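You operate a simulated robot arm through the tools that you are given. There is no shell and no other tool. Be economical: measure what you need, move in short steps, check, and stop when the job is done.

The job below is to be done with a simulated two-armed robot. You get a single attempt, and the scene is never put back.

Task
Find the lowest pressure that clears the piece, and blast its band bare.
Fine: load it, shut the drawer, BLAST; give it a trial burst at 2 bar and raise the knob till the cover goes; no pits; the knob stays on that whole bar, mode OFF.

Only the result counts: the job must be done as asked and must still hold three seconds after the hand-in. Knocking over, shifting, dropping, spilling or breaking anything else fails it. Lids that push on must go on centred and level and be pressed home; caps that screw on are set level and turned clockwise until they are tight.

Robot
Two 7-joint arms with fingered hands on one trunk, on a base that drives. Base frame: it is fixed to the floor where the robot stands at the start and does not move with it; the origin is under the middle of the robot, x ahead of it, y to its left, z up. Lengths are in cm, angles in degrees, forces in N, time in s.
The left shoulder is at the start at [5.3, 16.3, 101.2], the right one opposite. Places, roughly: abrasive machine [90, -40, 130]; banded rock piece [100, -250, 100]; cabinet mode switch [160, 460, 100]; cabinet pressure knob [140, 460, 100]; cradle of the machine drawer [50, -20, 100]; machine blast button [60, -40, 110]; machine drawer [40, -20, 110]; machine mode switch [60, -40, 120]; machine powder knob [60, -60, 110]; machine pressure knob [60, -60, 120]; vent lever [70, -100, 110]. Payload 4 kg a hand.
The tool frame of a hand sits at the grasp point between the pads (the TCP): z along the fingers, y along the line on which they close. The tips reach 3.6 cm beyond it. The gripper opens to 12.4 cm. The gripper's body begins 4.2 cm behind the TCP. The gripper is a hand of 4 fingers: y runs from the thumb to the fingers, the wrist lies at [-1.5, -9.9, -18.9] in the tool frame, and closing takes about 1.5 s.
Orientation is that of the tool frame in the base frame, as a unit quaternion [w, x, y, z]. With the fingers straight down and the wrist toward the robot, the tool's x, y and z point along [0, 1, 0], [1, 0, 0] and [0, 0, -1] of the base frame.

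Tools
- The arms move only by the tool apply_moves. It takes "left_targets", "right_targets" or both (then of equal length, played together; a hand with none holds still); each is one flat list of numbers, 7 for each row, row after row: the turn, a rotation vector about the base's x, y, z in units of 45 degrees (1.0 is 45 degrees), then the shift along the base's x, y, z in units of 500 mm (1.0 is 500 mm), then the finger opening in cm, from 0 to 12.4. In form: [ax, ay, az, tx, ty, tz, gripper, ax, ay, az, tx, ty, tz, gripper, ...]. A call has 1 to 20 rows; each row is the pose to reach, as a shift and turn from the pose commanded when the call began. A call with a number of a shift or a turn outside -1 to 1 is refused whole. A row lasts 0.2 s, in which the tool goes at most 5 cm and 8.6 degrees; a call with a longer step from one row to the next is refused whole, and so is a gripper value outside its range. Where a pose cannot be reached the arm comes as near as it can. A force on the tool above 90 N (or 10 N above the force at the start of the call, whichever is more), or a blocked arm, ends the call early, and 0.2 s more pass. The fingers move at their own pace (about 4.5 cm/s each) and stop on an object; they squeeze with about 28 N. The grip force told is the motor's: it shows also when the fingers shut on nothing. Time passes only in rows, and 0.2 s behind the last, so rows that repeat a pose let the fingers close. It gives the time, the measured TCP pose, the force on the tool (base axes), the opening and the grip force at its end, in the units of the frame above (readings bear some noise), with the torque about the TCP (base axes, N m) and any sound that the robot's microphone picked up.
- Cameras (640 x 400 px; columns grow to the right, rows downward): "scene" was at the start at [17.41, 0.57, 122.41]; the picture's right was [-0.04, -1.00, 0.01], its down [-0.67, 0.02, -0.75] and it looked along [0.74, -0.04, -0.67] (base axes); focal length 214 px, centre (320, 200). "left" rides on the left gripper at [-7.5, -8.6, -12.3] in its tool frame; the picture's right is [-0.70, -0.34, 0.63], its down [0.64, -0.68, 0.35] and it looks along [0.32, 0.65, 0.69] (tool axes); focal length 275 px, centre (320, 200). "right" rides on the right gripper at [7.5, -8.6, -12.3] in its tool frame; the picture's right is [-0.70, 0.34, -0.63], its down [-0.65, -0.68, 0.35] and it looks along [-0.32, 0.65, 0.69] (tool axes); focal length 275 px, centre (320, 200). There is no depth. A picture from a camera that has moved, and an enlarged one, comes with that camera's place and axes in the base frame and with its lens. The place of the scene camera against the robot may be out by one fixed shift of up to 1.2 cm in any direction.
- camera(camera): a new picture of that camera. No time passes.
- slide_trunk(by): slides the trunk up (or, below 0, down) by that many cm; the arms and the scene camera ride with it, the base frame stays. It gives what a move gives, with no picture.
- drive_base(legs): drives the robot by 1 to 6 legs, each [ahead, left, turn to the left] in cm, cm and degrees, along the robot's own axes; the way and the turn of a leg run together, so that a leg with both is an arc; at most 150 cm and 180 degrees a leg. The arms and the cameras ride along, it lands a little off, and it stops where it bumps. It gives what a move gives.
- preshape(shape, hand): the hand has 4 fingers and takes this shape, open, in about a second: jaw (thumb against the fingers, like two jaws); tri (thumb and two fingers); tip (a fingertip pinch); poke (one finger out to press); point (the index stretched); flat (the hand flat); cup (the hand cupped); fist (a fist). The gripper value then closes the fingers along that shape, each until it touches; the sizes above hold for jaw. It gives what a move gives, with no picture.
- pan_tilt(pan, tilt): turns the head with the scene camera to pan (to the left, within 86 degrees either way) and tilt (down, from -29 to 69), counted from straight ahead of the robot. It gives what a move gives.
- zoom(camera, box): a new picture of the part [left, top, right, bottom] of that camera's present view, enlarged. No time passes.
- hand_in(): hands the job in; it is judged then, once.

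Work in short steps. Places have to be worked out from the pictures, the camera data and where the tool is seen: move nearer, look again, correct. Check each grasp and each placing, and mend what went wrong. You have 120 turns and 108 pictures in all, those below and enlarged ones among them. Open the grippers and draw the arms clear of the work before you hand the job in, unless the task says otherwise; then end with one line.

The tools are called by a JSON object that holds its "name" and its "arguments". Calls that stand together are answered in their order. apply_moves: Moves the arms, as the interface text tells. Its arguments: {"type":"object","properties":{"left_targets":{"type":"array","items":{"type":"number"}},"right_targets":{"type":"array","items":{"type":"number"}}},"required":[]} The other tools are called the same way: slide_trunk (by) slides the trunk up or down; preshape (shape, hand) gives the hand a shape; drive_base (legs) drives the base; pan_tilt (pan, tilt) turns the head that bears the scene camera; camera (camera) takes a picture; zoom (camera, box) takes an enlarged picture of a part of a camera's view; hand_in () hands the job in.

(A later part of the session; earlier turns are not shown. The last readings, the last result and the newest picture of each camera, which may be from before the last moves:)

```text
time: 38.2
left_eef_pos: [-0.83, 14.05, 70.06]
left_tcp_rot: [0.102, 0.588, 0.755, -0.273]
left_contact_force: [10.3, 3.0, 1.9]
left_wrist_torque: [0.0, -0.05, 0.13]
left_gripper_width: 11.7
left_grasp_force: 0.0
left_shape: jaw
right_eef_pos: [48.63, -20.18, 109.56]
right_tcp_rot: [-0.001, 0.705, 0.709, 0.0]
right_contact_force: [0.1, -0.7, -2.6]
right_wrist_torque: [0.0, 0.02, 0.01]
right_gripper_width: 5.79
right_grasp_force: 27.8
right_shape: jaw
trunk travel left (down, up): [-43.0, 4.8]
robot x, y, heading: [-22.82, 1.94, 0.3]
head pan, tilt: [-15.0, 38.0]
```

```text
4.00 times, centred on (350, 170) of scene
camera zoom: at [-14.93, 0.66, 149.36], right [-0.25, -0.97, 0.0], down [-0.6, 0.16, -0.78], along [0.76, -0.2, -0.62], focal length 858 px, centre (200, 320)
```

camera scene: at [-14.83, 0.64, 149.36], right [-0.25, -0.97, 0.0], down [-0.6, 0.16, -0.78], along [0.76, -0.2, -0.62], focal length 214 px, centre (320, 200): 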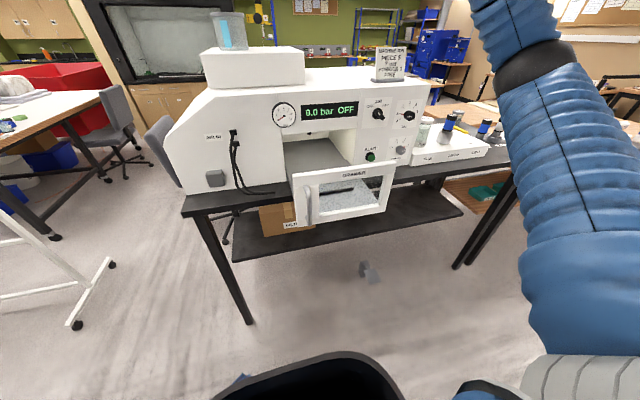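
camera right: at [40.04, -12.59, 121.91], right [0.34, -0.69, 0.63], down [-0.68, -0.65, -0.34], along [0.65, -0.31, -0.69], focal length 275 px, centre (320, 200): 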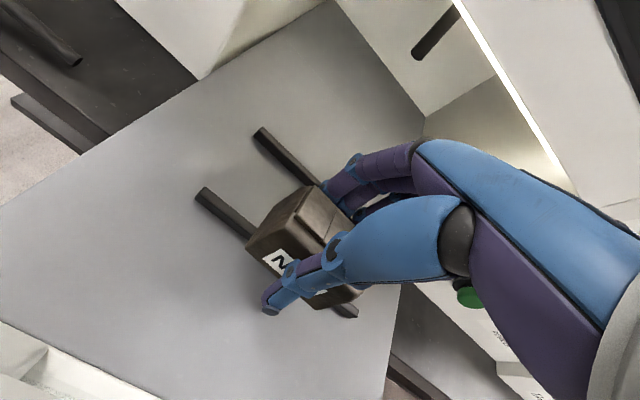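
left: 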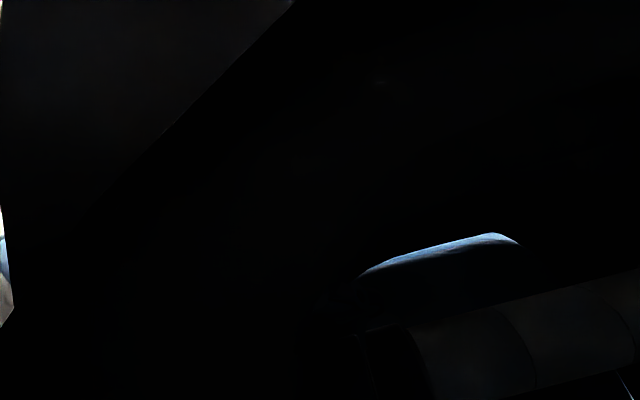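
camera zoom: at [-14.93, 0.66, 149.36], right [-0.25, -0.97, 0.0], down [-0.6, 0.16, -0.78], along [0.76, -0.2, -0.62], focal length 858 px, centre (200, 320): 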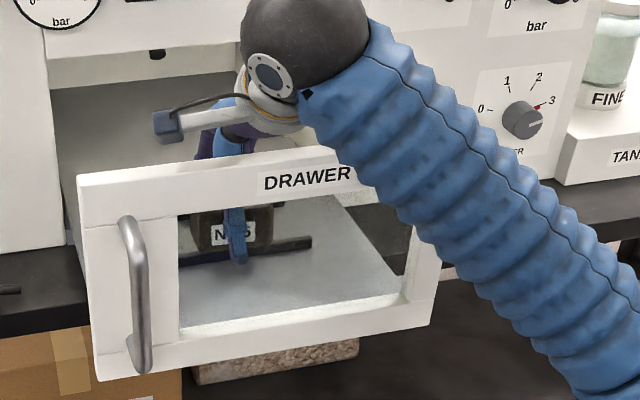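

The drawer slid in about 5 cm: my forearm pushed its front while lowering. I lift the hand, back the robot 18 cm (straighter, higher forearm) and extend the hand again.

{"name": "apply_moves", "arguments": {"right_targets": [0, 0, 0, 0, 0, 0.08, 2, 0, 0, 0, 0, 0, 0.16, 2, 0, 0, 0, 0, 0, 0.24, 2, 0, 0, 0, 0, 0, 0.32, 2, 0, 0, 0, 0, 0, 0.4, 2, 0, 0, 0, 0, 0, 0.46, 2, 0, 0, 0, 0, 0, 0.46, 2]}}

{"name": "drive_base", "arguments": {"legs": [[-18, 0, 0]]}}

{"name": "apply_moves", "arguments": {"right_targets": [0, 0, 0, 0.08, 0, 0, 2, 0, 0, 0, 0.16, 0, 0, 2, 0, 0, 0, 0.24, 0, 0, 2, 0, 0, 0, 0.32, 0, 0, 2, 0, 0, 0, 0.37, 0, 0, 2, 0, 0, 0, 0.37, 0, 0, 2]}}

{"name": "camera", "arguments": {"camera": "right"}}

{"name": "zoom", "arguments": {"camera": "scene", "box": [220, 80, 460, 230]}}

```text
time: 39.8
left_eef_pos: [-0.63, 14.0, 70.23]
left_tcp_rot: [0.101, 0.587, 0.755, -0.274]
left_contact_force: [9.7, 1.6, 0.8]
left_wrist_torque: [0.01, -0.09, 0.12]
left_gripper_width: 11.68
left_grasp_force: 0.0
left_shape: jaw
right_eef_pos: [48.61, -20.25, 132.78]
right_tcp_rot: [-0.001, 0.706, 0.709, 0.0]
right_contact_force: [-0.3, -0.5, -3.5]
right_wrist_torque: [0.02, 0.02, 0.04]
right_gripper_width: 5.76
right_grasp_force: 28.5
right_shape: jaw
trunk travel left (down, up): [-43.0, 4.8]
robot x, y, heading: [-22.93, 1.9, 0.4]
head pan, tilt: [-15.0, 38.0]
```

```text
time: 41.3
left_eef_pos: [-18.84, 13.97, 70.06]
left_tcp_rot: [0.1, 0.587, 0.755, -0.274]
left_contact_force: [9.8, 2.4, 1.4]
left_wrist_torque: [-0.01, -0.07, 0.14]
left_gripper_width: 11.7
left_grasp_force: 0.0
left_shape: jaw
right_eef_pos: [30.49, -20.24, 132.84]
right_tcp_rot: [0.0, 0.705, 0.709, -0.001]
right_contact_force: [-0.5, 0.5, -2.8]
right_wrist_torque: [0.0, 0.03, 0.01]
right_gripper_width: 5.8
right_grasp_force: 28.2
right_shape: jaw
trunk travel left (down, up): [-43.0, 4.8]
robot x, y, heading: [-40.6, 1.56, 0.3]
head pan, tilt: [-15.0, 38.0]
```

```text
time: 42.7
left_eef_pos: [-18.74, 13.88, 70.25]
left_tcp_rot: [0.101, 0.586, 0.756, -0.273]
left_contact_force: [8.3, 1.4, -2.2]
left_wrist_torque: [0.08, -0.2, 0.14]
left_gripper_width: 11.7
left_grasp_force: 0.1
left_shape: jaw
right_eef_pos: [49.21, -20.3, 132.77]
right_tcp_rot: [-0.001, 0.704, 0.71, 0.0]
right_contact_force: [0.1, -0.3, -2.6]
right_wrist_torque: [0.0, 0.01, -0.01]
right_gripper_width: 5.74
right_grasp_force: 28.3
right_shape: jaw
trunk travel left (down, up): [-43.0, 4.8]
robot x, y, heading: [-41.15, 1.39, 0.4]
head pan, tilt: [-15.0, 38.0]
```

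```text
72 pictures are left
camera right: at [40.55, -12.68, 145.01], right [0.34, -0.69, 0.63], down [-0.68, -0.65, -0.34], along [0.65, -0.31, -0.69], focal length 275 px, centre (320, 200)
```

right: 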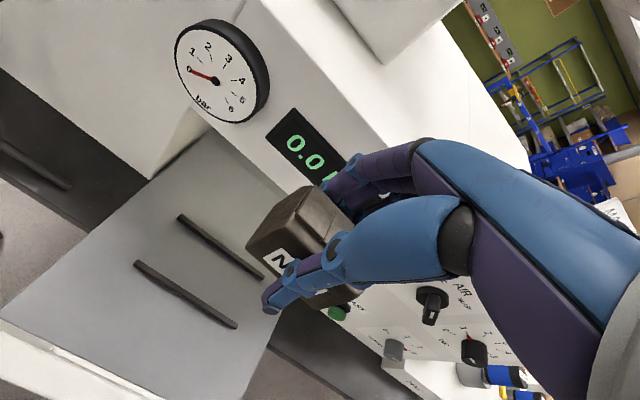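

```text
2.67 times, centred on (340, 155) of scene
camera zoom: at [-32.96, 0.54, 149.36], right [-0.25, -0.97, 0.0], down [-0.6, 0.16, -0.78], along [0.76, -0.2, -0.62], focal length 572 px, centre (267, 320)
```

zoom: 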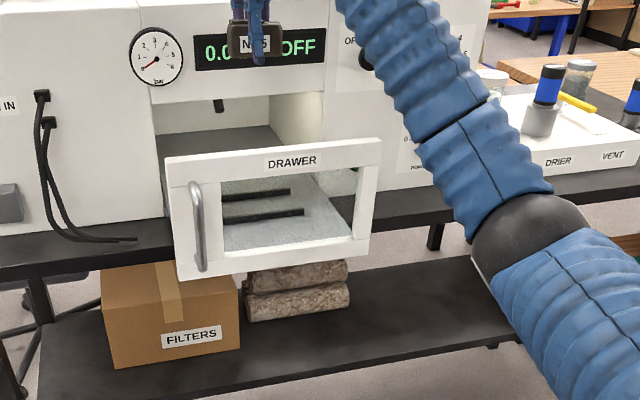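

Drawer confirmed 5 cm inward (rails at 49.6/57.6). I'll lower the hand behind its front board to pull it back with the hand's outer side; first descend to z≈113.

{"name": "apply_moves", "arguments": {"right_targets": [0, 0, 0, 0, 0, -0.09, 2, 0, 0, 0, 0, 0, -0.18, 2, 0, 0, 0, 0, 0, -0.27, 2, 0, 0, 0, 0, 0, -0.35, 2, 0, 0, 0, 0, 0, -0.39, 2, 0, 0, 0, 0, 0, -0.39, 2]}}

{"name": "camera", "arguments": {"camera": "right"}}

{"name": "zoom", "arguments": {"camera": "scene", "box": [250, 80, 410, 180]}}

```text
time: 44.1
left_eef_pos: [-18.87, 13.93, 70.18]
left_tcp_rot: [0.102, 0.586, 0.756, -0.273]
left_contact_force: [10.2, 1.0, -0.5]
left_wrist_torque: [0.03, -0.16, 0.14]
left_gripper_width: 11.69
left_grasp_force: 0.1
left_shape: jaw
right_eef_pos: [49.12, -20.21, 113.45]
right_tcp_rot: [-0.001, 0.705, 0.709, 0.0]
right_contact_force: [0.2, -0.3, -3.1]
right_wrist_torque: [0.02, 0.06, -0.01]
right_gripper_width: 5.73
right_grasp_force: 28.5
right_shape: jaw
trunk travel left (down, up): [-43.0, 4.8]
robot x, y, heading: [-40.82, 1.99, 0.3]
head pan, tilt: [-15.0, 38.0]
```

```text
70 pictures are left
camera right: at [40.46, -12.56, 125.55], right [0.34, -0.69, 0.63], down [-0.68, -0.65, -0.34], along [0.65, -0.31, -0.69], focal length 275 px, centre (320, 200)
```

right: 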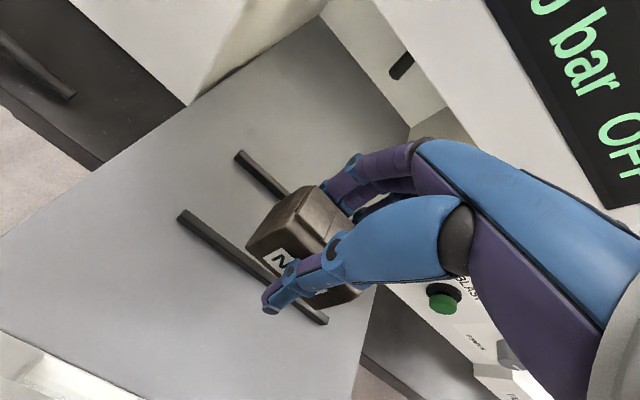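

```text
4.00 times, centred on (330, 130) of scene
camera zoom: at [-32.96, 0.57, 149.37], right [-0.25, -0.97, 0.0], down [-0.6, 0.16, -0.78], along [0.76, -0.2, -0.62], focal length 858 px, centre (280, 480)
```

zoom: 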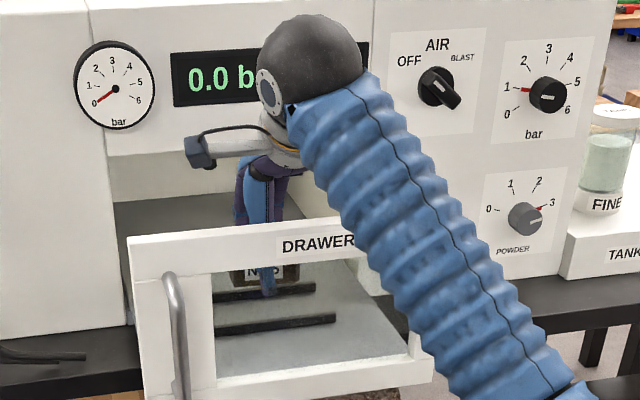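

No further drift. Now pull toward the robot slowly, 10 cm, to bring the drawer back out.

{"name": "apply_moves", "arguments": {"right_targets": [0, 0, 0, -0.04, 0, 0, 2, 0, 0, 0, -0.08, 0, 0, 2, 0, 0, 0, -0.1, 0, 0, 2, 0, 0, 0, -0.12, 0, 0, 2, 0, 0, 0, -0.14, 0, 0, 2, 0, 0, 0, -0.16, 0, 0, 2, 0, 0, 0, -0.18, 0, 0, 2, 0, 0, 0, -0.2, 0, 0, 2]}}

{"name": "camera", "arguments": {"camera": "right"}}

{"name": "zoom", "arguments": {"camera": "scene", "box": [250, 80, 410, 180]}}

```text
time: 45.9
left_eef_pos: [-18.79, 13.9, 70.28]
left_tcp_rot: [0.102, 0.586, 0.756, -0.274]
left_contact_force: [10.0, 2.2, 0.2]
left_wrist_torque: [0.05, -0.1, 0.18]
left_gripper_width: 11.67
left_grasp_force: 0.0
left_shape: jaw
right_eef_pos: [39.07, -20.16, 113.19]
right_tcp_rot: [0.0, 0.704, 0.71, -0.002]
right_contact_force: [0.3, -0.1, -3.2]
right_wrist_torque: [0.0, -0.03, -0.01]
right_gripper_width: 5.71
right_grasp_force: 28.0
right_shape: jaw
trunk travel left (down, up): [-43.0, 4.8]
robot x, y, heading: [-41.24, 1.69, 0.3]
head pan, tilt: [-15.0, 38.0]
```

```text
68 pictures are left
camera right: at [30.5, -12.55, 125.46], right [0.34, -0.69, 0.63], down [-0.68, -0.65, -0.34], along [0.65, -0.31, -0.69], focal length 275 px, centre (320, 200)
```

right: 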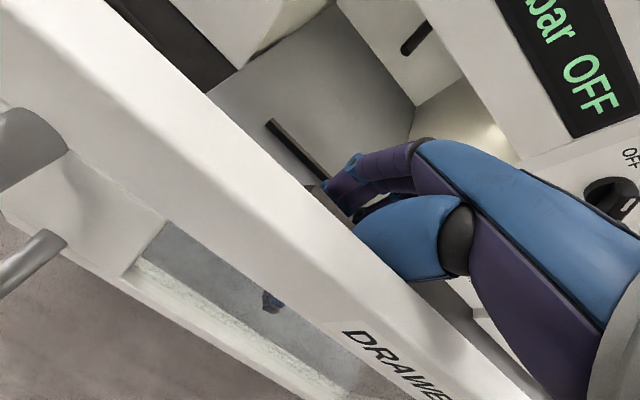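

```text
4.00 times, centred on (330, 130) of scene
camera zoom: at [-32.98, 0.55, 149.36], right [-0.25, -0.97, 0.0], down [-0.6, 0.16, -0.78], along [0.76, -0.2, -0.62], focal length 858 px, centre (280, 480)
```

zoom: 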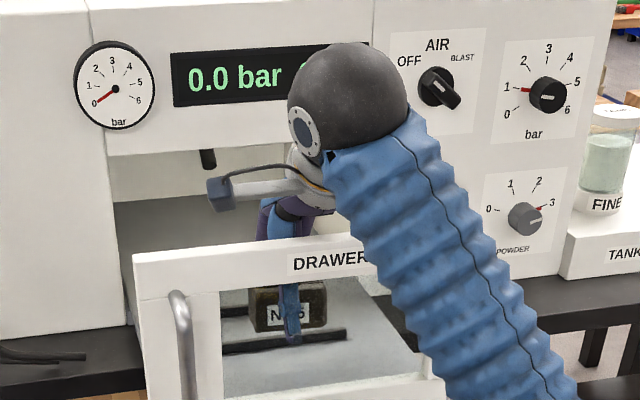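

Pull worked: rear rail back at x≈53.5. I pull 1.5 cm more and move forward over the cradle centre (x≈48).

{"name": "apply_moves", "arguments": {"right_targets": [0, 0, 0, -0.015, 0, 0, 2, 0, 0, 0, -0.03, 0, 0, 2, 0, 0, 0, 0.02, 0, 0, 2, 0, 0, 0, 0.08, 0, 0, 2, 0, 0, 0, 0.14, 0, 0, 2, 0, 0, 0, 0.178, 0, 0, 2, 0, 0, 0, 0.178, 0, 0, 2]}}

{"name": "camera", "arguments": {"camera": "right"}}

```text
time: 47.5
left_eef_pos: [-18.77, 13.98, 70.23]
left_tcp_rot: [0.101, 0.587, 0.755, -0.273]
left_contact_force: [10.2, 1.5, 0.0]
left_wrist_torque: [0.02, -0.12, 0.17]
left_gripper_width: 11.69
left_grasp_force: 0.0
left_shape: jaw
right_eef_pos: [47.83, -20.21, 113.41]
right_tcp_rot: [0.0, 0.704, 0.71, -0.001]
right_contact_force: [0.0, 0.8, -3.5]
right_wrist_torque: [0.01, 0.06, 0.02]
right_gripper_width: 5.69
right_grasp_force: 27.9
right_shape: jaw
trunk travel left (down, up): [-43.0, 4.8]
robot x, y, heading: [-40.88, 1.81, 0.3]
head pan, tilt: [-15.0, 38.0]
```

```text
66 pictures are left
camera right: at [39.33, -12.64, 125.56], right [0.34, -0.69, 0.63], down [-0.68, -0.65, -0.34], along [0.65, -0.31, -0.69], focal length 275 px, centre (320, 200)
```

right: 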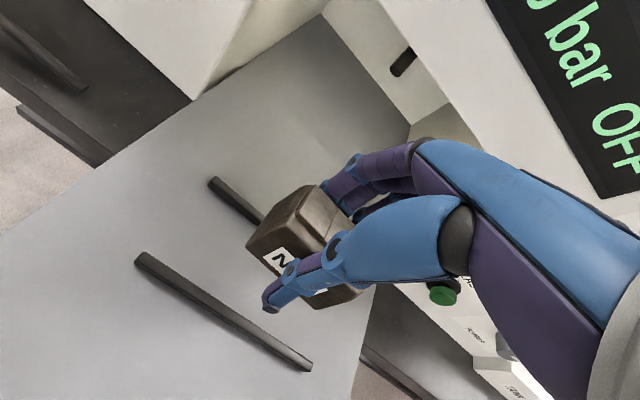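

Cradle centre at (48.4, -20.3). I lower to z≈108.4 and read the force.

{"name": "apply_moves", "arguments": {"right_targets": [0, 0, 0, 0.012, 0, -0.04, 2, 0, 0, 0, 0.012, 0, -0.08, 2, 0, 0, 0, 0.012, 0, -0.094, 2, 0, 0, 0, 0.012, 0, -0.1, 2, 0, 0, 0, 0.012, 0, -0.1, 2]}}

{"name": "camera", "arguments": {"camera": "right"}}

{"name": "zoom", "arguments": {"camera": "scene", "box": [280, 115, 380, 178]}}

```text
time: 48.7
left_eef_pos: [-18.82, 14.04, 70.09]
left_tcp_rot: [0.101, 0.586, 0.756, -0.273]
left_contact_force: [8.8, 1.3, 0.4]
left_wrist_torque: [0.05, -0.2, 0.15]
left_gripper_width: 11.69
left_grasp_force: 0.1
left_shape: jaw
right_eef_pos: [48.59, -20.12, 108.39]
right_tcp_rot: [0.0, 0.704, 0.71, 0.001]
right_contact_force: [1.3, -0.5, 1.7]
right_wrist_torque: [-0.05, -0.08, 0.03]
right_gripper_width: 5.73
right_grasp_force: 27.8
right_shape: jaw
trunk travel left (down, up): [-43.0, 4.8]
robot x, y, heading: [-40.61, 1.52, 0.7]
head pan, tilt: [-15.0, 38.0]
```

```text
65 pictures are left
camera right: at [40.01, -12.57, 120.63], right [0.34, -0.69, 0.63], down [-0.68, -0.65, -0.35], along [0.65, -0.31, -0.69], focal length 275 px, centre (320, 200)
```

right: 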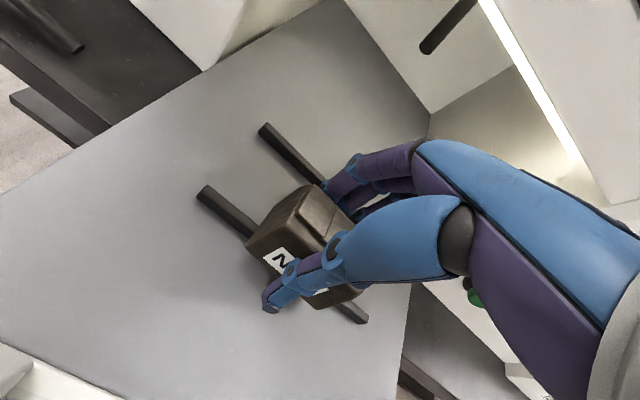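

```text
6.35 times, centred on (330, 146) of scene
camera zoom: at [-33.05, 0.59, 149.37], right [-0.25, -0.97, 0.0], down [-0.6, 0.15, -0.78], along [0.76, -0.2, -0.62], focal length 1362 px, centre (256, 540)
```

zoom: 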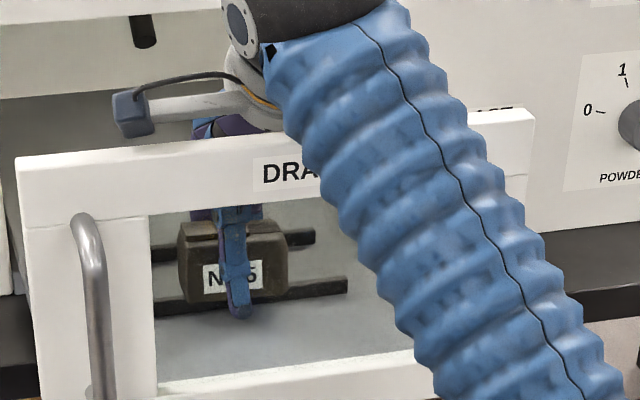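

The forearm still slopes down and pushed the drawer in again. I lift, raise the trunk fully and back off another 10 cm so that the arm is nearly straight and the forearm level.

{"name": "apply_moves", "arguments": {"right_targets": [0, 0, 0, 0, 0, 0.08, 2, 0, 0, 0, 0, 0, 0.16, 2, 0, 0, 0, 0, 0, 0.24, 2, 0, 0, 0, 0, 0, 0.32, 2, 0, 0, 0, 0, 0, 0.4, 2, 0, 0, 0, 0, 0, 0.4, 2]}}

{"name": "slide_trunk", "arguments": {"by": 4.7}}

{"name": "drive_base", "arguments": {"legs": [[-10, 0, 0]]}}

{"name": "apply_moves", "arguments": {"right_targets": [0, 0, 0, 0.08, 0, 0, 2, 0, 0, 0, 0.16, 0, 0, 2, 0, 0, 0, 0.22, 0, 0, 2, 0, 0, 0, 0.22, 0, -0.09, 2, 0, 0, 0, 0.22, 0, -0.18, 2, 0, 0, 0, 0.22, 0, -0.27, 2, 0, 0, 0, 0.22, 0, -0.36, 2, 0, 0, 0, 0.22, 0, -0.4, 2, 0, 0, 0, 0.22, 0, -0.4, 2]}}

{"name": "zoom", "arguments": {"camera": "scene", "box": [220, 60, 460, 210]}}

{"name": "camera", "arguments": {"camera": "right"}}

```text
time: 50.1
left_eef_pos: [-18.76, 13.92, 70.14]
left_tcp_rot: [0.101, 0.586, 0.756, -0.273]
left_contact_force: [9.7, 2.0, 0.1]
left_wrist_torque: [0.04, -0.13, 0.13]
left_gripper_width: 11.71
left_grasp_force: 0.0
left_shape: jaw
right_eef_pos: [48.62, -20.44, 128.29]
right_tcp_rot: [-0.001, 0.704, 0.711, -0.001]
right_contact_force: [0.2, -0.7, -2.7]
right_wrist_torque: [0.01, 0.04, 0.01]
right_gripper_width: 5.71
right_grasp_force: 27.3
right_shape: jaw
trunk travel left (down, up): [-43.0, 4.8]
robot x, y, heading: [-41.03, 1.29, 0.6]
head pan, tilt: [-15.0, 38.0]
```

```text
time: 51.0
left_eef_pos: [-18.86, 14.08, 74.85]
left_tcp_rot: [0.102, 0.586, 0.756, -0.273]
left_contact_force: [10.8, 2.6, 3.6]
left_wrist_torque: [-0.05, 0.07, 0.03]
left_gripper_width: 11.66
left_grasp_force: 0.0
left_shape: jaw
right_eef_pos: [48.65, -20.1, 133.02]
right_tcp_rot: [0.001, 0.705, 0.709, -0.002]
right_contact_force: [0.9, -0.1, -2.7]
right_wrist_torque: [-0.02, 0.06, -0.02]
right_gripper_width: 5.71
right_grasp_force: 28.6
right_shape: jaw
trunk travel left (down, up): [-47.7, 0.1]
robot x, y, heading: [-40.62, 1.86, 0.5]
head pan, tilt: [-15.0, 38.0]
```

```text
time: 52.1
left_eef_pos: [-28.89, 13.77, 74.92]
left_tcp_rot: [0.102, 0.587, 0.756, -0.273]
left_contact_force: [10.1, 3.1, 1.9]
left_wrist_torque: [-0.03, 0.01, 0.11]
left_gripper_width: 11.7
left_grasp_force: 0.0
left_shape: jaw
right_eef_pos: [38.47, -20.33, 133.07]
right_tcp_rot: [0.0, 0.705, 0.709, 0.0]
right_contact_force: [-0.9, -0.1, -2.1]
right_wrist_torque: [-0.02, -0.01, 0.03]
right_gripper_width: 5.71
right_grasp_force: 27.8
right_shape: jaw
trunk travel left (down, up): [-47.7, 0.1]
robot x, y, heading: [-50.62, 1.65, 0.5]
head pan, tilt: [-15.0, 38.0]
```

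```text
time: 54.1
left_eef_pos: [-28.77, 13.75, 75.01]
left_tcp_rot: [0.102, 0.587, 0.755, -0.273]
left_contact_force: [10.3, 1.5, 0.3]
left_wrist_torque: [0.01, -0.06, 0.14]
left_gripper_width: 11.67
left_grasp_force: 0.1
left_shape: jaw
right_eef_pos: [49.49, -20.26, 113.05]
right_tcp_rot: [-0.001, 0.705, 0.71, 0.0]
right_contact_force: [-0.4, -0.2, -3.1]
right_wrist_torque: [-0.01, 0.0, 0.01]
right_gripper_width: 5.72
right_grasp_force: 28.3
right_shape: jaw
trunk travel left (down, up): [-47.7, 0.1]
robot x, y, heading: [-50.89, 1.58, 0.4]
head pan, tilt: [-15.0, 38.0]
```

```text
2.67 times, centred on (340, 135) of scene
camera zoom: at [-43.29, 0.49, 154.03], right [-0.25, -0.97, 0.0], down [-0.6, 0.16, -0.79], along [0.76, -0.2, -0.62], focal length 572 px, centre (267, 373)
```

zoom: 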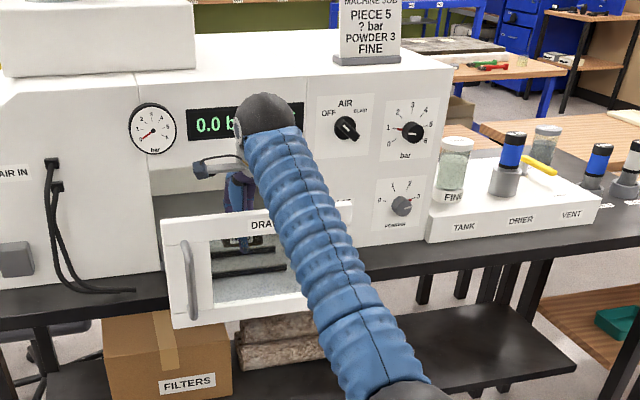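

```text
62 pictures are left
camera right: at [40.87, -12.65, 125.3], right [0.34, -0.69, 0.63], down [-0.68, -0.65, -0.34], along [0.65, -0.31, -0.69], focal length 275 px, centre (320, 200)
```

right: 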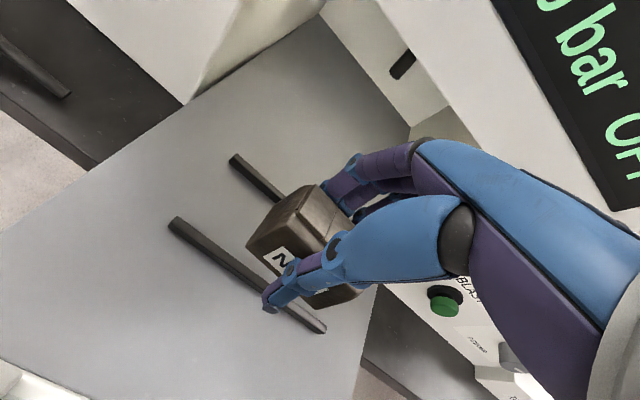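

Arm is much straighter now. Pull the drawer out again and return over the cradle.

{"name": "apply_moves", "arguments": {"right_targets": [0, 0, 0, -0.06, 0, 0, 2, 0, 0, 0, -0.11, 0, 0, 2, 0, 0, 0, -0.14, 0, 0, 2, 0, 0, 0, -0.165, 0, 0, 2, 0, 0, 0, -0.19, 0, 0, 2, 0, 0, 0, -0.21, 0, 0, 2, 0, 0, 0, -0.23, 0, 0, 2, 0, 0, 0, -0.245, 0, 0, 2, 0, 0, 0, -0.2, 0, 0, 2, 0, 0, 0, -0.12, 0, 0, 2, 0, 0, 0, -0.05, 0, 0, 2, 0, 0, 0, -0.035, 0, 0, 2, 0, 0, 0, -0.035, 0, 0, 2]}}

{"name": "camera", "arguments": {"camera": "right"}}

```text
time: 57.0
left_eef_pos: [-28.72, 13.95, 75.04]
left_tcp_rot: [0.101, 0.587, 0.755, -0.273]
left_contact_force: [9.7, 1.7, 0.7]
left_wrist_torque: [-0.02, -0.07, 0.14]
left_gripper_width: 11.69
left_grasp_force: 0.0
left_shape: jaw
right_eef_pos: [47.81, -20.29, 112.96]
right_tcp_rot: [-0.001, 0.704, 0.71, 0.001]
right_contact_force: [0.0, -0.4, -3.0]
right_wrist_torque: [0.03, 0.02, -0.04]
right_gripper_width: 5.73
right_grasp_force: 28.1
right_shape: jaw
trunk travel left (down, up): [-47.7, 0.1]
robot x, y, heading: [-50.95, 2.0, 0.4]
head pan, tilt: [-15.0, 38.0]
```

```text
61 pictures are left
camera right: at [39.29, -12.67, 125.21], right [0.34, -0.69, 0.63], down [-0.68, -0.65, -0.34], along [0.65, -0.31, -0.69], focal length 275 px, centre (320, 200)
```

right: 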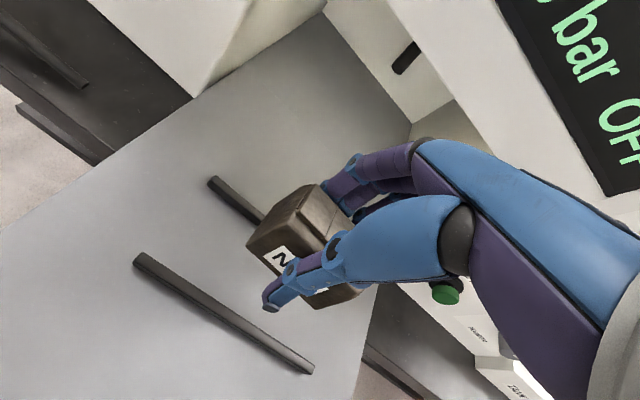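

Rails back at 44.4/52.4. Lower to z≈109.8 and check whether the drawer stays.

{"name": "apply_moves", "arguments": {"right_targets": [0, 0, 0, 0.012, 0, -0.03, 2, 0, 0, 0, 0.012, 0, -0.065, 2, 0, 0, 0, 0.012, 0, -0.065, 2]}}

{"name": "camera", "arguments": {"camera": "right"}}

```text
time: 57.8
left_eef_pos: [-28.83, 13.92, 75.02]
left_tcp_rot: [0.101, 0.588, 0.755, -0.273]
left_contact_force: [10.5, 2.4, 0.1]
left_wrist_torque: [0.02, -0.07, 0.13]
left_gripper_width: 11.72
left_grasp_force: 0.0
left_shape: jaw
right_eef_pos: [48.36, -20.21, 109.82]
right_tcp_rot: [0.002, 0.705, 0.709, 0.0]
right_contact_force: [0.5, 0.2, -3.5]
right_wrist_torque: [-0.01, 0.04, 0.0]
right_gripper_width: 5.68
right_grasp_force: 27.6
right_shape: jaw
trunk travel left (down, up): [-47.7, 0.1]
robot x, y, heading: [-50.87, 1.58, 0.3]
head pan, tilt: [-15.0, 38.0]
```

```text
60 pictures are left
camera right: at [39.74, -12.59, 122.19], right [0.34, -0.69, 0.63], down [-0.68, -0.65, -0.35], along [0.65, -0.31, -0.69], focal length 275 px, centre (320, 200)
```

right: 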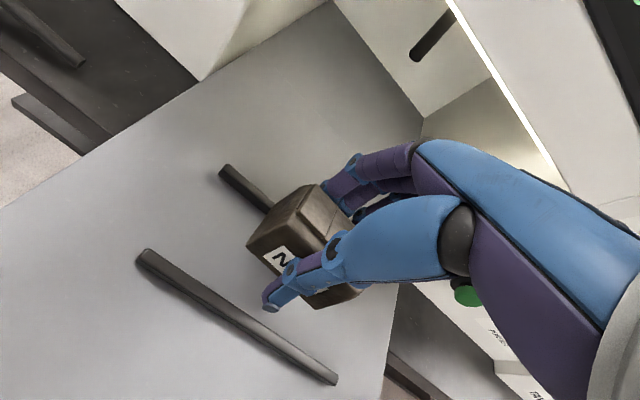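

Drawer stays. Lower on in small steps until contact.

{"name": "apply_moves", "arguments": {"right_targets": [0, 0, 0, 0, 0, -0.015, 2, 0, 0, 0, 0, 0, -0.03, 2, 0, 0, 0, 0, 0, -0.03, 2]}}

{"name": "camera", "arguments": {"camera": "right"}}

{"name": "zoom", "arguments": {"camera": "scene", "box": [270, 95, 370, 158]}}

```text
time: 58.5
left_eef_pos: [-29.15, 13.98, 75.05]
left_tcp_rot: [0.103, 0.588, 0.755, -0.272]
left_contact_force: [8.6, 0.9, -1.1]
left_wrist_torque: [0.06, -0.18, 0.19]
left_gripper_width: 11.69
left_grasp_force: 0.0
left_shape: jaw
right_eef_pos: [48.01, -20.2, 109.7]
right_tcp_rot: [0.005, 0.705, 0.709, 0.005]
right_contact_force: [-0.2, -0.8, -3.5]
right_wrist_torque: [0.02, 0.04, 0.03]
right_gripper_width: 5.71
right_grasp_force: 28.5
right_shape: jaw
trunk travel left (down, up): [-47.7, 0.1]
robot x, y, heading: [-51.0, 1.51, 0.5]
head pan, tilt: [-15.0, 38.0]
```

```text
59 pictures are left
camera right: at [39.29, -12.53, 121.75], right [0.33, -0.69, 0.64], down [-0.67, -0.65, -0.35], along [0.66, -0.31, -0.68], focal length 275 px, centre (320, 200)
```

right: 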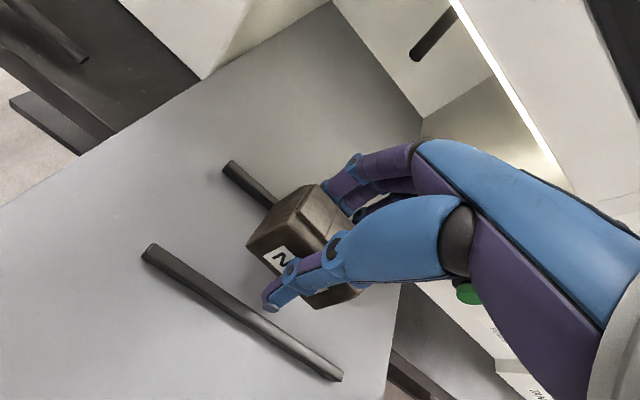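

```text
6.35 times, centred on (320, 126) of scene
camera zoom: at [-44.07, 0.65, 154.11], right [-0.25, -0.97, 0.0], down [-0.59, 0.15, -0.79], along [0.77, -0.2, -0.61], focal length 1362 px, centre (320, 667)
```

zoom: 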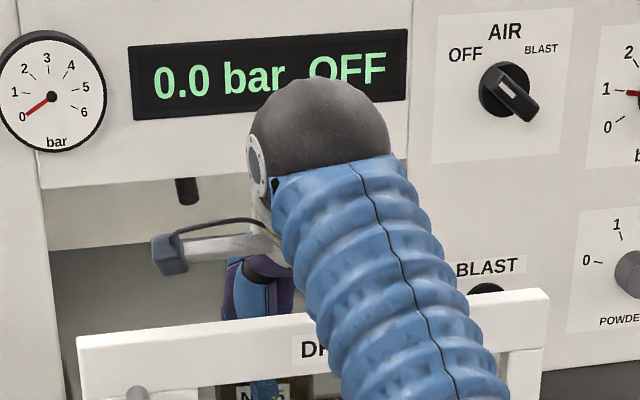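

The forearm rests on the drawer board, so I can't get low enough from the front. Plan: set the piece back on the bench, regrip it by its ends with the wrist to the right, and load from the right side. First lift, retract, and drive back to the bench spot.

{"name": "apply_moves", "arguments": {"right_targets": [0, 0, 0, 0, 0, 0.08, 2, 0, 0, 0, 0, 0, 0.16, 2, 0, 0, 0, 0, 0, 0.25, 2, 0, 0, 0, 0, 0, 0.34, 2, 0, 0, 0, 0, 0, 0.43, 2, 0, 0, 0, 0, 0, 0.5, 2, 0, 0, 0, -0.09, 0, 0.5, 2, 0, 0, 0, -0.18, 0, 0.5, 2, 0, 0, 0, -0.27, 0, 0.5, 2, 0, 0, 0, -0.36, 0, 0.5, 2, 0, 0, 0, -0.45, 0, 0.5, 2, 0, 0, 0, -0.54, 0, 0.5, 2, 0, 0, 0, -0.6, 0, 0.5, 2, 0, 0, 0, -0.6, 0, 0.5, 2]}}

{"name": "drive_base", "arguments": {"legs": [[0, -89, 0], [40, 0, 0]]}}

{"name": "camera", "arguments": {"camera": "right"}}

```text
time: 61.5
left_eef_pos: [-28.81, 13.93, 74.83]
left_tcp_rot: [0.1, 0.587, 0.756, -0.274]
left_contact_force: [9.8, 1.7, 0.1]
left_wrist_torque: [-0.04, -0.09, 0.14]
left_gripper_width: 11.69
left_grasp_force: 0.1
left_shape: jaw
right_eef_pos: [18.26, -20.05, 133.49]
right_tcp_rot: [0.001, 0.704, 0.71, -0.001]
right_contact_force: [0.4, 0.2, -3.3]
right_wrist_torque: [0.01, 0.02, 0.04]
right_gripper_width: 5.65
right_grasp_force: 27.7
right_shape: jaw
trunk travel left (down, up): [-47.7, 0.1]
robot x, y, heading: [-50.76, 1.35, 0.5]
head pan, tilt: [-15.0, 38.0]
```

```text
time: 64.7
left_eef_pos: [-28.58, -42.88, 74.69]
left_tcp_rot: [0.095, 0.594, 0.752, -0.268]
left_contact_force: [10.6, 0.0, 0.3]
left_wrist_torque: [-0.03, -0.17, 0.29]
left_gripper_width: 11.67
left_grasp_force: 0.1
left_shape: jaw
right_eef_pos: [18.69, -77.92, 133.29]
right_tcp_rot: [0.0, 0.707, 0.707, -0.003]
right_contact_force: [-0.6, -0.5, -3.3]
right_wrist_torque: [0.02, 0.01, -0.03]
right_gripper_width: 5.67
right_grasp_force: 28.2
right_shape: jaw
trunk travel left (down, up): [-47.7, 0.1]
robot x, y, heading: [-50.32, -56.21, 0.5]
head pan, tilt: [-15.0, 38.0]
stopped in leg 1: the robot was blocked; the commanded pose is now the measured one
```

```text
57 pictures are left
camera right: at [10.27, -70.23, 145.58], right [0.34, -0.69, 0.64], down [-0.68, -0.65, -0.34], along [0.65, -0.32, -0.69], focal length 275 px, centre (320, 200)
```

right: 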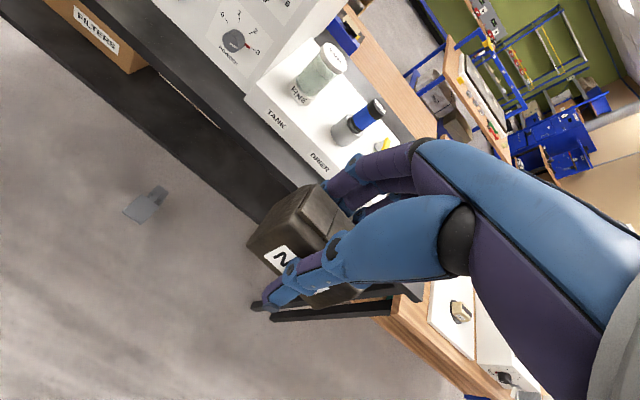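

Something on the right blocked the base. I move a bit left, ahead, then right along a clear lane.

{"name": "drive_base", "arguments": {"legs": [[0, 3, 0], [25, 0, 0]]}}

{"name": "pan_tilt", "arguments": {"pan": -86, "tilt": 40}}

{"name": "camera", "arguments": {"camera": "scene"}}

```text
time: 67.0
left_eef_pos: [-3.65, -40.17, 74.71]
left_tcp_rot: [0.093, 0.594, 0.752, -0.27]
left_contact_force: [10.0, -1.4, -0.4]
left_wrist_torque: [-0.04, -0.18, 0.3]
left_gripper_width: 11.69
left_grasp_force: 0.1
left_shape: jaw
right_eef_pos: [43.81, -75.29, 133.23]
right_tcp_rot: [-0.001, 0.706, 0.708, -0.002]
right_contact_force: [0.1, 0.3, -3.2]
right_wrist_torque: [-0.03, 0.05, -0.02]
right_gripper_width: 5.7
right_grasp_force: 27.6
right_shape: jaw
trunk travel left (down, up): [-47.7, 0.1]
robot x, y, heading: [-25.22, -53.07, 0.4]
head pan, tilt: [-15.0, 38.0]
```

```text
time: 68.4
left_eef_pos: [-3.64, -39.98, 74.68]
left_tcp_rot: [0.093, 0.594, 0.753, -0.268]
left_contact_force: [14.7, 3.1, 3.5]
left_wrist_torque: [-0.09, 0.1, 0.18]
left_gripper_width: 11.67
left_grasp_force: 0.1
left_shape: jaw
right_eef_pos: [43.68, -75.27, 133.28]
right_tcp_rot: [-0.001, 0.707, 0.708, -0.002]
right_contact_force: [-0.2, 0.2, -3.3]
right_wrist_torque: [0.01, 0.05, -0.03]
right_gripper_width: 5.69
right_grasp_force: 27.9
right_shape: jaw
trunk travel left (down, up): [-47.7, 0.1]
robot x, y, heading: [-25.36, -53.38, 0.4]
head pan, tilt: [-85.9, 40.0]
```

```text
56 pictures are left
camera scene: at [-25.55, -60.46, 153.73], right [-1.0, -0.08, 0.0], down [-0.05, 0.64, -0.77], along [0.06, -0.76, -0.64], focal length 214 px, centre (320, 200)
```

scene: 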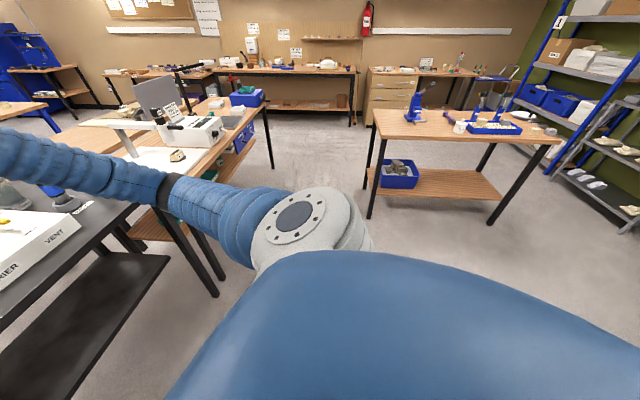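

The lane ahead is open (I drove it before). Continue right 32 cm, then ahead 12 cm.

{"name": "drive_base", "arguments": {"legs": [[0, -32, 0], [14, 0, 0]]}}

{"name": "camera", "arguments": {"camera": "right"}}

```text
time: 71.5
left_eef_pos: [10.42, -71.91, 74.71]
left_tcp_rot: [0.094, 0.592, 0.754, -0.269]
left_contact_force: [9.3, -0.7, -2.2]
left_wrist_torque: [0.04, -0.25, 0.34]
left_gripper_width: 11.66
left_grasp_force: 0.0
left_shape: jaw
right_eef_pos: [58.05, -106.81, 133.25]
right_tcp_rot: [-0.001, 0.705, 0.709, -0.002]
right_contact_force: [1.3, 0.6, -3.6]
right_wrist_torque: [0.01, 0.06, 0.01]
right_gripper_width: 5.65
right_grasp_force: 28.0
right_shape: jaw
trunk travel left (down, up): [-47.7, 0.1]
robot x, y, heading: [-11.27, -84.68, 0.4]
head pan, tilt: [-85.9, 40.0]
```

```text
55 pictures are left
camera right: at [49.59, -99.2, 145.53], right [0.34, -0.69, 0.63], down [-0.68, -0.65, -0.34], along [0.65, -0.31, -0.69], focal length 275 px, centre (320, 200)
```

right: 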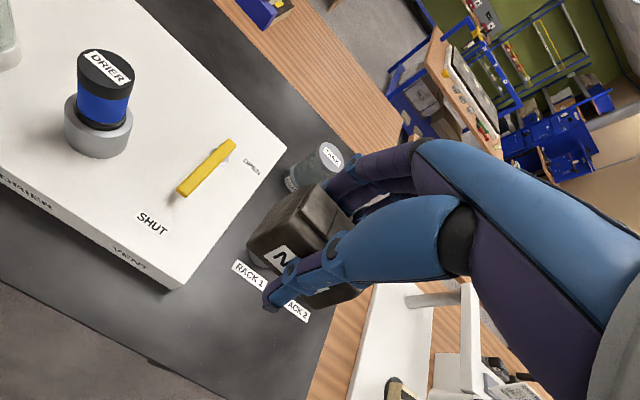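

Now put the piece down at (58.4, -114.5) on the bench: descend to z≈104.4.

{"name": "apply_moves", "arguments": {"right_targets": [0, 0, 0, 0.006, -0.08, 0, 2, 0, 0, 0, 0.006, -0.154, 0, 2, 0, 0, 0, 0.006, -0.154, -0.09, 2, 0, 0, 0, 0.006, -0.154, -0.18, 2, 0, 0, 0, 0.006, -0.154, -0.27, 2, 0, 0, 0, 0.006, -0.154, -0.36, 2, 0, 0, 0, 0.006, -0.154, -0.45, 2, 0, 0, 0, 0.006, -0.154, -0.53, 2, 0, 0, 0, 0.006, -0.154, -0.56, 2, 0, 0, 0, 0.006, -0.154, -0.577, 2, 0, 0, 0, 0.006, -0.154, -0.577, 2]}}

{"name": "camera", "arguments": {"camera": "right"}}

```text
time: 73.8
left_eef_pos: [10.4, -71.96, 74.65]
left_tcp_rot: [0.093, 0.593, 0.753, -0.269]
left_contact_force: [11.0, -0.7, 1.2]
left_wrist_torque: [0.0, -0.14, 0.32]
left_gripper_width: 11.68
left_grasp_force: 0.1
left_shape: jaw
right_eef_pos: [58.31, -114.72, 104.4]
right_tcp_rot: [-0.001, 0.706, 0.708, -0.001]
right_contact_force: [-0.7, 0.3, -2.8]
right_wrist_torque: [0.01, 0.03, -0.02]
right_gripper_width: 5.66
right_grasp_force: 28.5
right_shape: jaw
trunk travel left (down, up): [-47.7, 0.1]
robot x, y, heading: [-11.18, -85.28, 0.7]
head pan, tilt: [-85.9, 40.0]
```

```text
54 pictures are left
camera right: at [49.86, -107.03, 116.63], right [0.34, -0.69, 0.63], down [-0.68, -0.65, -0.34], along [0.65, -0.31, -0.69], focal length 275 px, centre (320, 200)
```

right: 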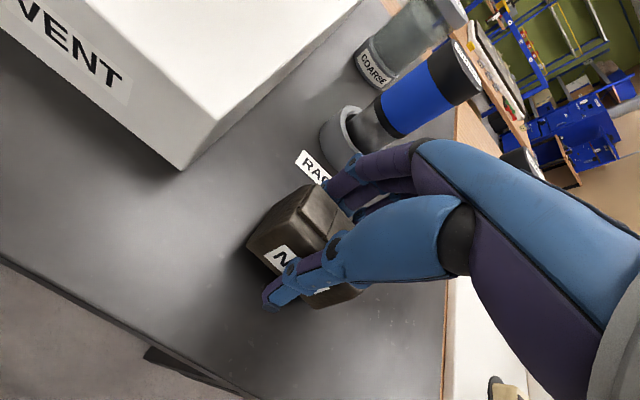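

No contact yet; lower 0.5 cm more.

{"name": "apply_moves", "arguments": {"right_targets": [0, 0, 0, 0, 0, -0.005, 2, 0, 0, 0, 0, 0, -0.01, 2, 0, 0, 0, 0, 0, -0.01, 2]}}

```text
time: 74.7
left_eef_pos: [10.45, -71.84, 74.69]
left_tcp_rot: [0.094, 0.593, 0.753, -0.268]
left_contact_force: [9.2, -1.5, -1.1]
left_wrist_torque: [0.0, -0.27, 0.37]
left_gripper_width: 11.66
left_grasp_force: 0.0
left_shape: jaw
right_eef_pos: [58.36, -114.67, 104.04]
right_tcp_rot: [0.0, 0.706, 0.708, -0.002]
right_contact_force: [1.6, -1.5, 7.4]
right_wrist_torque: [-0.1, -0.3, -0.02]
right_gripper_width: 5.68
right_grasp_force: 28.1
right_shape: jaw
trunk travel left (down, up): [-47.7, 0.1]
robot x, y, heading: [-11.31, -85.09, 0.5]
head pan, tilt: [-85.9, 40.0]
```

Seated (contact at z≈104.0). Open and lift clear.

{"name": "apply_moves", "arguments": {"right_targets": [0, 0, 0, 0, 0, 0, 6.5, 0, 0, 0, 0, 0, 0, 7.5, 0, 0, 0, 0, 0, 0, 9, 0, 0, 0, 0, 0, 0, 9, 0, 0, 0, 0, 0, 0, 9, 0, 0, 0, 0, 0, 0.04, 9, 0, 0, 0, 0, 0, 0.1, 9, 0, 0, 0, 0, 0, 0.19, 9, 0, 0, 0, 0, 0, 0.28, 9, 0, 0, 0, 0, 0, 0.37, 9, 0, 0, 0, 0, 0, 0.46, 9, 0, 0, 0, 0, 0, 0.54, 9, 0, 0, 0, 0, 0, 0.54, 9]}}

{"name": "camera", "arguments": {"camera": "right"}}

{"name": "drive_base", "arguments": {"legs": [[-20, 0, 0], [0, -80, 0], [0, 0, 50]]}}

```text
time: 77.5
left_eef_pos: [10.56, -71.96, 74.68]
left_tcp_rot: [0.094, 0.593, 0.754, -0.268]
left_contact_force: [7.7, -1.0, -3.1]
left_wrist_torque: [0.09, -0.26, 0.3]
left_gripper_width: 11.67
left_grasp_force: 0.1
left_shape: jaw
right_eef_pos: [58.5, -114.59, 130.95]
right_tcp_rot: [0.0, 0.705, 0.709, -0.002]
right_contact_force: [-0.8, -0.3, 0.2]
right_wrist_torque: [-0.02, -0.02, 0.0]
right_gripper_width: 9.0
right_grasp_force: 0.1
right_shape: jaw
trunk travel left (down, up): [-47.7, 0.1]
robot x, y, heading: [-11.32, -84.93, 0.6]
head pan, tilt: [-85.9, 40.0]
```

```text
53 pictures are left
camera right: at [50.05, -107.03, 143.37], right [0.34, -0.69, 0.63], down [-0.68, -0.65, -0.34], along [0.65, -0.31, -0.69], focal length 275 px, centre (320, 200)
```

right: 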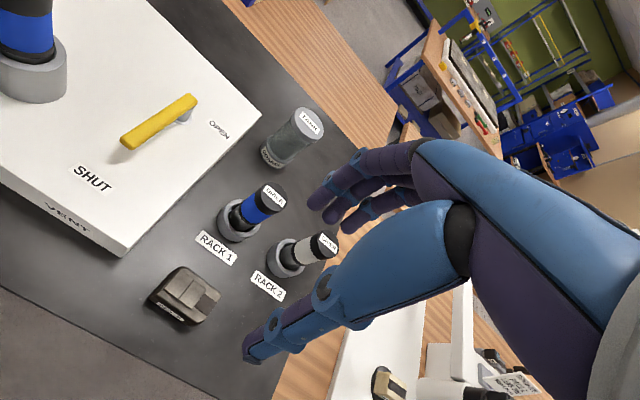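

```text
time: 85.2
left_eef_pos: [-26.54, -140.03, 74.75]
left_tcp_rot: [0.197, 0.223, 0.933, -0.204]
left_contact_force: [5.4, 5.5, -0.9]
left_wrist_torque: [0.14, -0.06, 0.23]
left_gripper_width: 11.68
left_grasp_force: 0.0
left_shape: jaw
right_eef_pos: [37.25, -131.32, 131.13]
right_tcp_rot: [0.0, 0.344, 0.939, -0.002]
right_contact_force: [-0.8, 0.3, 0.2]
right_wrist_torque: [0.01, -0.02, -0.01]
right_gripper_width: 9.0
right_grasp_force: 0.0
right_shape: jaw
trunk travel left (down, up): [-47.7, 0.1]
robot x, y, heading: [-30.17, -165.2, 49.8]
head pan, tilt: [-85.9, 40.0]
```

Piece stands well at about (59, -114.5). Continue to the oblique position, then turn the hand so that its closing line is along y.

{"name": "drive_base", "arguments": {"legs": [[16, -20.5, 0]]}}

{"name": "apply_moves", "arguments": {"right_targets": [0, 0, 0.15, 0, 0, 0, 11, 0, 0, 0.3, 0, 0, 0, 11, 0, 0, 0.45, 0, 0, 0, 11, 0, 0, 0.6, 0, 0, 0, 11, 0, 0, 0.75, 0, 0, 0, 11, 0, 0, 0.894, 0, 0, 0, 11, 0, 0, 0.894, 0, 0, 0, 11]}}

{"name": "camera", "arguments": {"camera": "right"}}

```text
time: 86.8
left_eef_pos: [-7.24, -140.38, 75.2]
left_tcp_rot: [0.203, 0.222, 0.933, -0.198]
left_contact_force: [3.2, 11.1, 2.2]
left_wrist_torque: [0.02, -0.05, -0.07]
left_gripper_width: 11.7
left_grasp_force: 0.0
left_shape: jaw
right_eef_pos: [55.28, -131.0, 133.2]
right_tcp_rot: [0.005, 0.338, 0.941, 0.011]
right_contact_force: [0.4, -0.1, 0.1]
right_wrist_torque: [-0.02, 0.04, 0.02]
right_gripper_width: 8.98
right_grasp_force: 0.0
right_shape: jaw
trunk travel left (down, up): [-47.7, 0.1]
robot x, y, heading: [-10.85, -165.15, 50.2]
head pan, tilt: [-85.9, 40.0]
stopped in leg 1: the robot was blocked; the commanded pose is now the measured one
```

```text
time: 88.7
left_eef_pos: [-6.89, -139.75, 75.36]
left_tcp_rot: [0.196, 0.204, 0.941, -0.188]
left_contact_force: [5.5, 8.3, -1.0]
left_wrist_torque: [0.19, -0.07, 0.16]
left_gripper_width: 11.68
left_grasp_force: 0.1
left_shape: jaw
right_eef_pos: [56.24, -128.87, 131.8]
right_tcp_rot: [-0.009, -0.03, 0.999, 0.011]
right_contact_force: [-0.4, -0.2, 0.7]
right_wrist_torque: [0.02, -0.03, 0.01]
right_gripper_width: 10.99
right_grasp_force: 0.1
right_shape: jaw
trunk travel left (down, up): [-47.7, 0.1]
robot x, y, heading: [-10.97, -163.56, 52.4]
head pan, tilt: [-85.9, 40.0]
stopped in row 7 (right hand): the arm was blocked; the commanded pose is now the measured one
```

```text
52 pictures are left
camera right: at [49.48, -138.01, 143.97], right [0.69, 0.36, 0.63], down [0.68, -0.63, -0.37], along [0.26, 0.68, -0.68], focal length 275 px, centre (320, 200)
```

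right: 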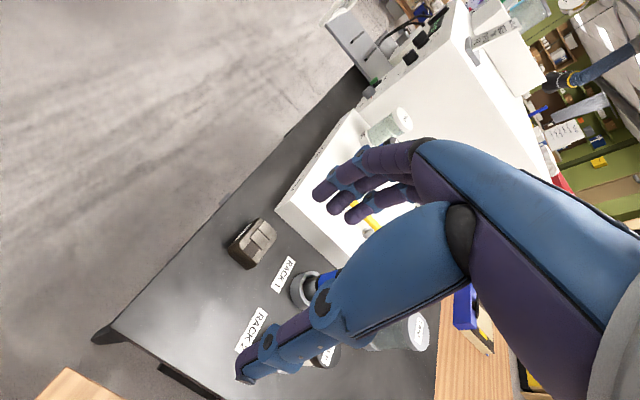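

The base/arm is touching something. I look to the right to find out what before moving on.

{"name": "pan_tilt", "arguments": {"pan": -45, "tilt": 40}}

{"name": "camera", "arguments": {"camera": "scene"}}

```text
time: 89.7
left_eef_pos: [-6.74, -139.89, 75.23]
left_tcp_rot: [0.194, 0.203, 0.941, -0.189]
left_contact_force: [4.8, 13.6, 4.3]
left_wrist_torque: [-0.07, -0.01, 0.13]
left_gripper_width: 11.66
left_grasp_force: 0.1
left_shape: jaw
right_eef_pos: [56.18, -128.85, 131.6]
right_tcp_rot: [-0.008, -0.031, 0.999, 0.01]
right_contact_force: [0.4, -0.4, 0.0]
right_wrist_torque: [0.01, 0.01, 0.02]
right_gripper_width: 10.97
right_grasp_force: 0.0
right_shape: jaw
trunk travel left (down, up): [-47.7, 0.1]
robot x, y, heading: [-10.87, -163.93, 52.6]
head pan, tilt: [-45.0, 40.0]
```

```text
51 pictures are left
camera scene: at [-8.8, -159.31, 154.41], right [0.13, -0.99, 0.03], down [-0.61, -0.1, -0.79], along [0.78, 0.09, -0.61], focal length 214 px, centre (320, 200)
```

scene: 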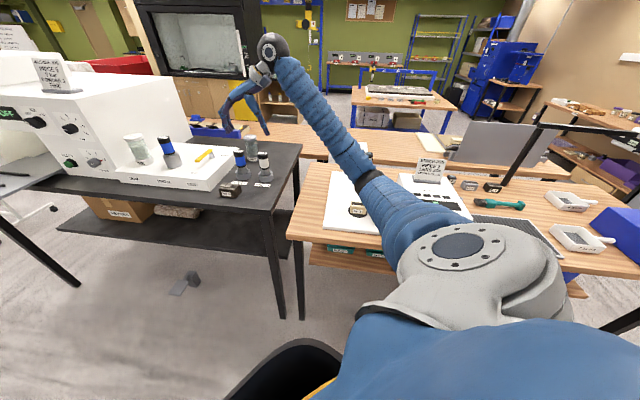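

The arm leans against the microscope on the white table. I back straight away from it, then travel to a spot left of the bench end where I can turn the piece instead.

{"name": "drive_base", "arguments": {"legs": [[-9.5, 12.4, 0]]}}

{"name": "camera", "arguments": {"camera": "scene"}}

```text
time: 91.1
left_eef_pos: [-20.85, -140.54, 74.83]
left_tcp_rot: [0.185, 0.21, 0.94, -0.192]
left_contact_force: [7.9, 6.2, -1.4]
left_wrist_torque: [0.13, -0.14, 0.41]
left_gripper_width: 11.65
left_grasp_force: 0.1
left_shape: jaw
right_eef_pos: [43.17, -130.5, 130.03]
right_tcp_rot: [-0.018, -0.022, 1.0, 0.009]
right_contact_force: [-0.3, 0.0, 0.6]
right_wrist_torque: [-0.02, -0.03, 0.02]
right_gripper_width: 10.99
right_grasp_force: 0.1
right_shape: jaw
trunk travel left (down, up): [-47.7, 0.1]
robot x, y, heading: [-26.35, -163.72, 51.7]
head pan, tilt: [-45.0, 40.0]
```

```text
50 pictures are left
camera scene: at [-18.71, -162.65, 153.74], right [0.11, -0.99, 0.0], down [-0.64, -0.07, -0.77], along [0.76, 0.09, -0.64], focal length 214 px, centre (320, 200)
```

scene: 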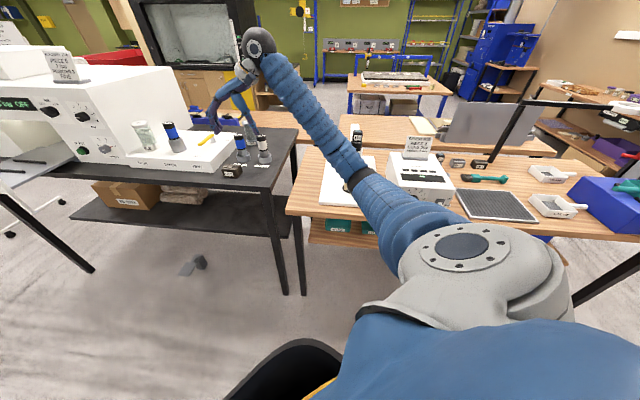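

The microscope stands as before. Drive to the lane, turn, and take the stance at about (0, -60), heading -40.

{"name": "drive_base", "arguments": {"legs": [[66, 52, 0], [0, 0, -92], [7, 32, 0]]}}

{"name": "camera", "arguments": {"camera": "right"}}

```text
time: 101.3
left_eef_pos: [23.5, -64.51, 74.9]
left_tcp_rot: [-0.008, 0.817, 0.511, -0.266]
left_contact_force: [7.5, -7.9, 0.3]
left_wrist_torque: [-0.12, -0.08, 0.4]
left_gripper_width: 11.69
left_grasp_force: 0.0
left_shape: jaw
right_eef_pos: [32.6, -128.81, 129.85]
right_tcp_rot: [-0.006, 0.695, 0.719, 0.021]
right_contact_force: [-0.8, -0.2, 0.6]
right_wrist_torque: [0.0, 0.04, 0.0]
right_gripper_width: 11.0
right_grasp_force: 0.0
right_shape: jaw
trunk travel left (down, up): [-47.7, 0.1]
robot x, y, heading: [-0.1, -58.6, -39.5]
head pan, tilt: [-45.0, 40.0]
```

```text
49 pictures are left
camera right: at [23.54, -121.9, 142.2], right [0.35, -0.71, 0.61], down [-0.65, -0.65, -0.38], along [0.67, -0.27, -0.69], focal length 275 px, centre (320, 200)
```

right: 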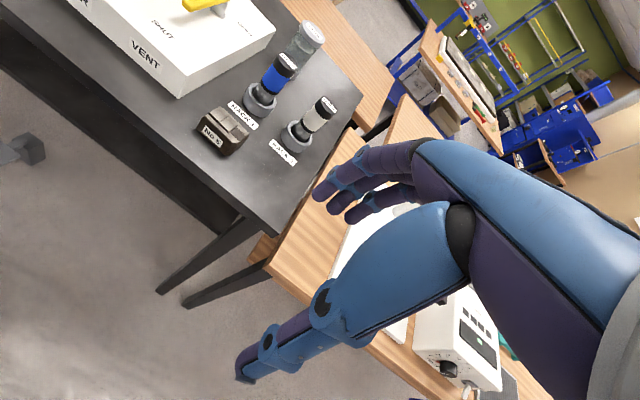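

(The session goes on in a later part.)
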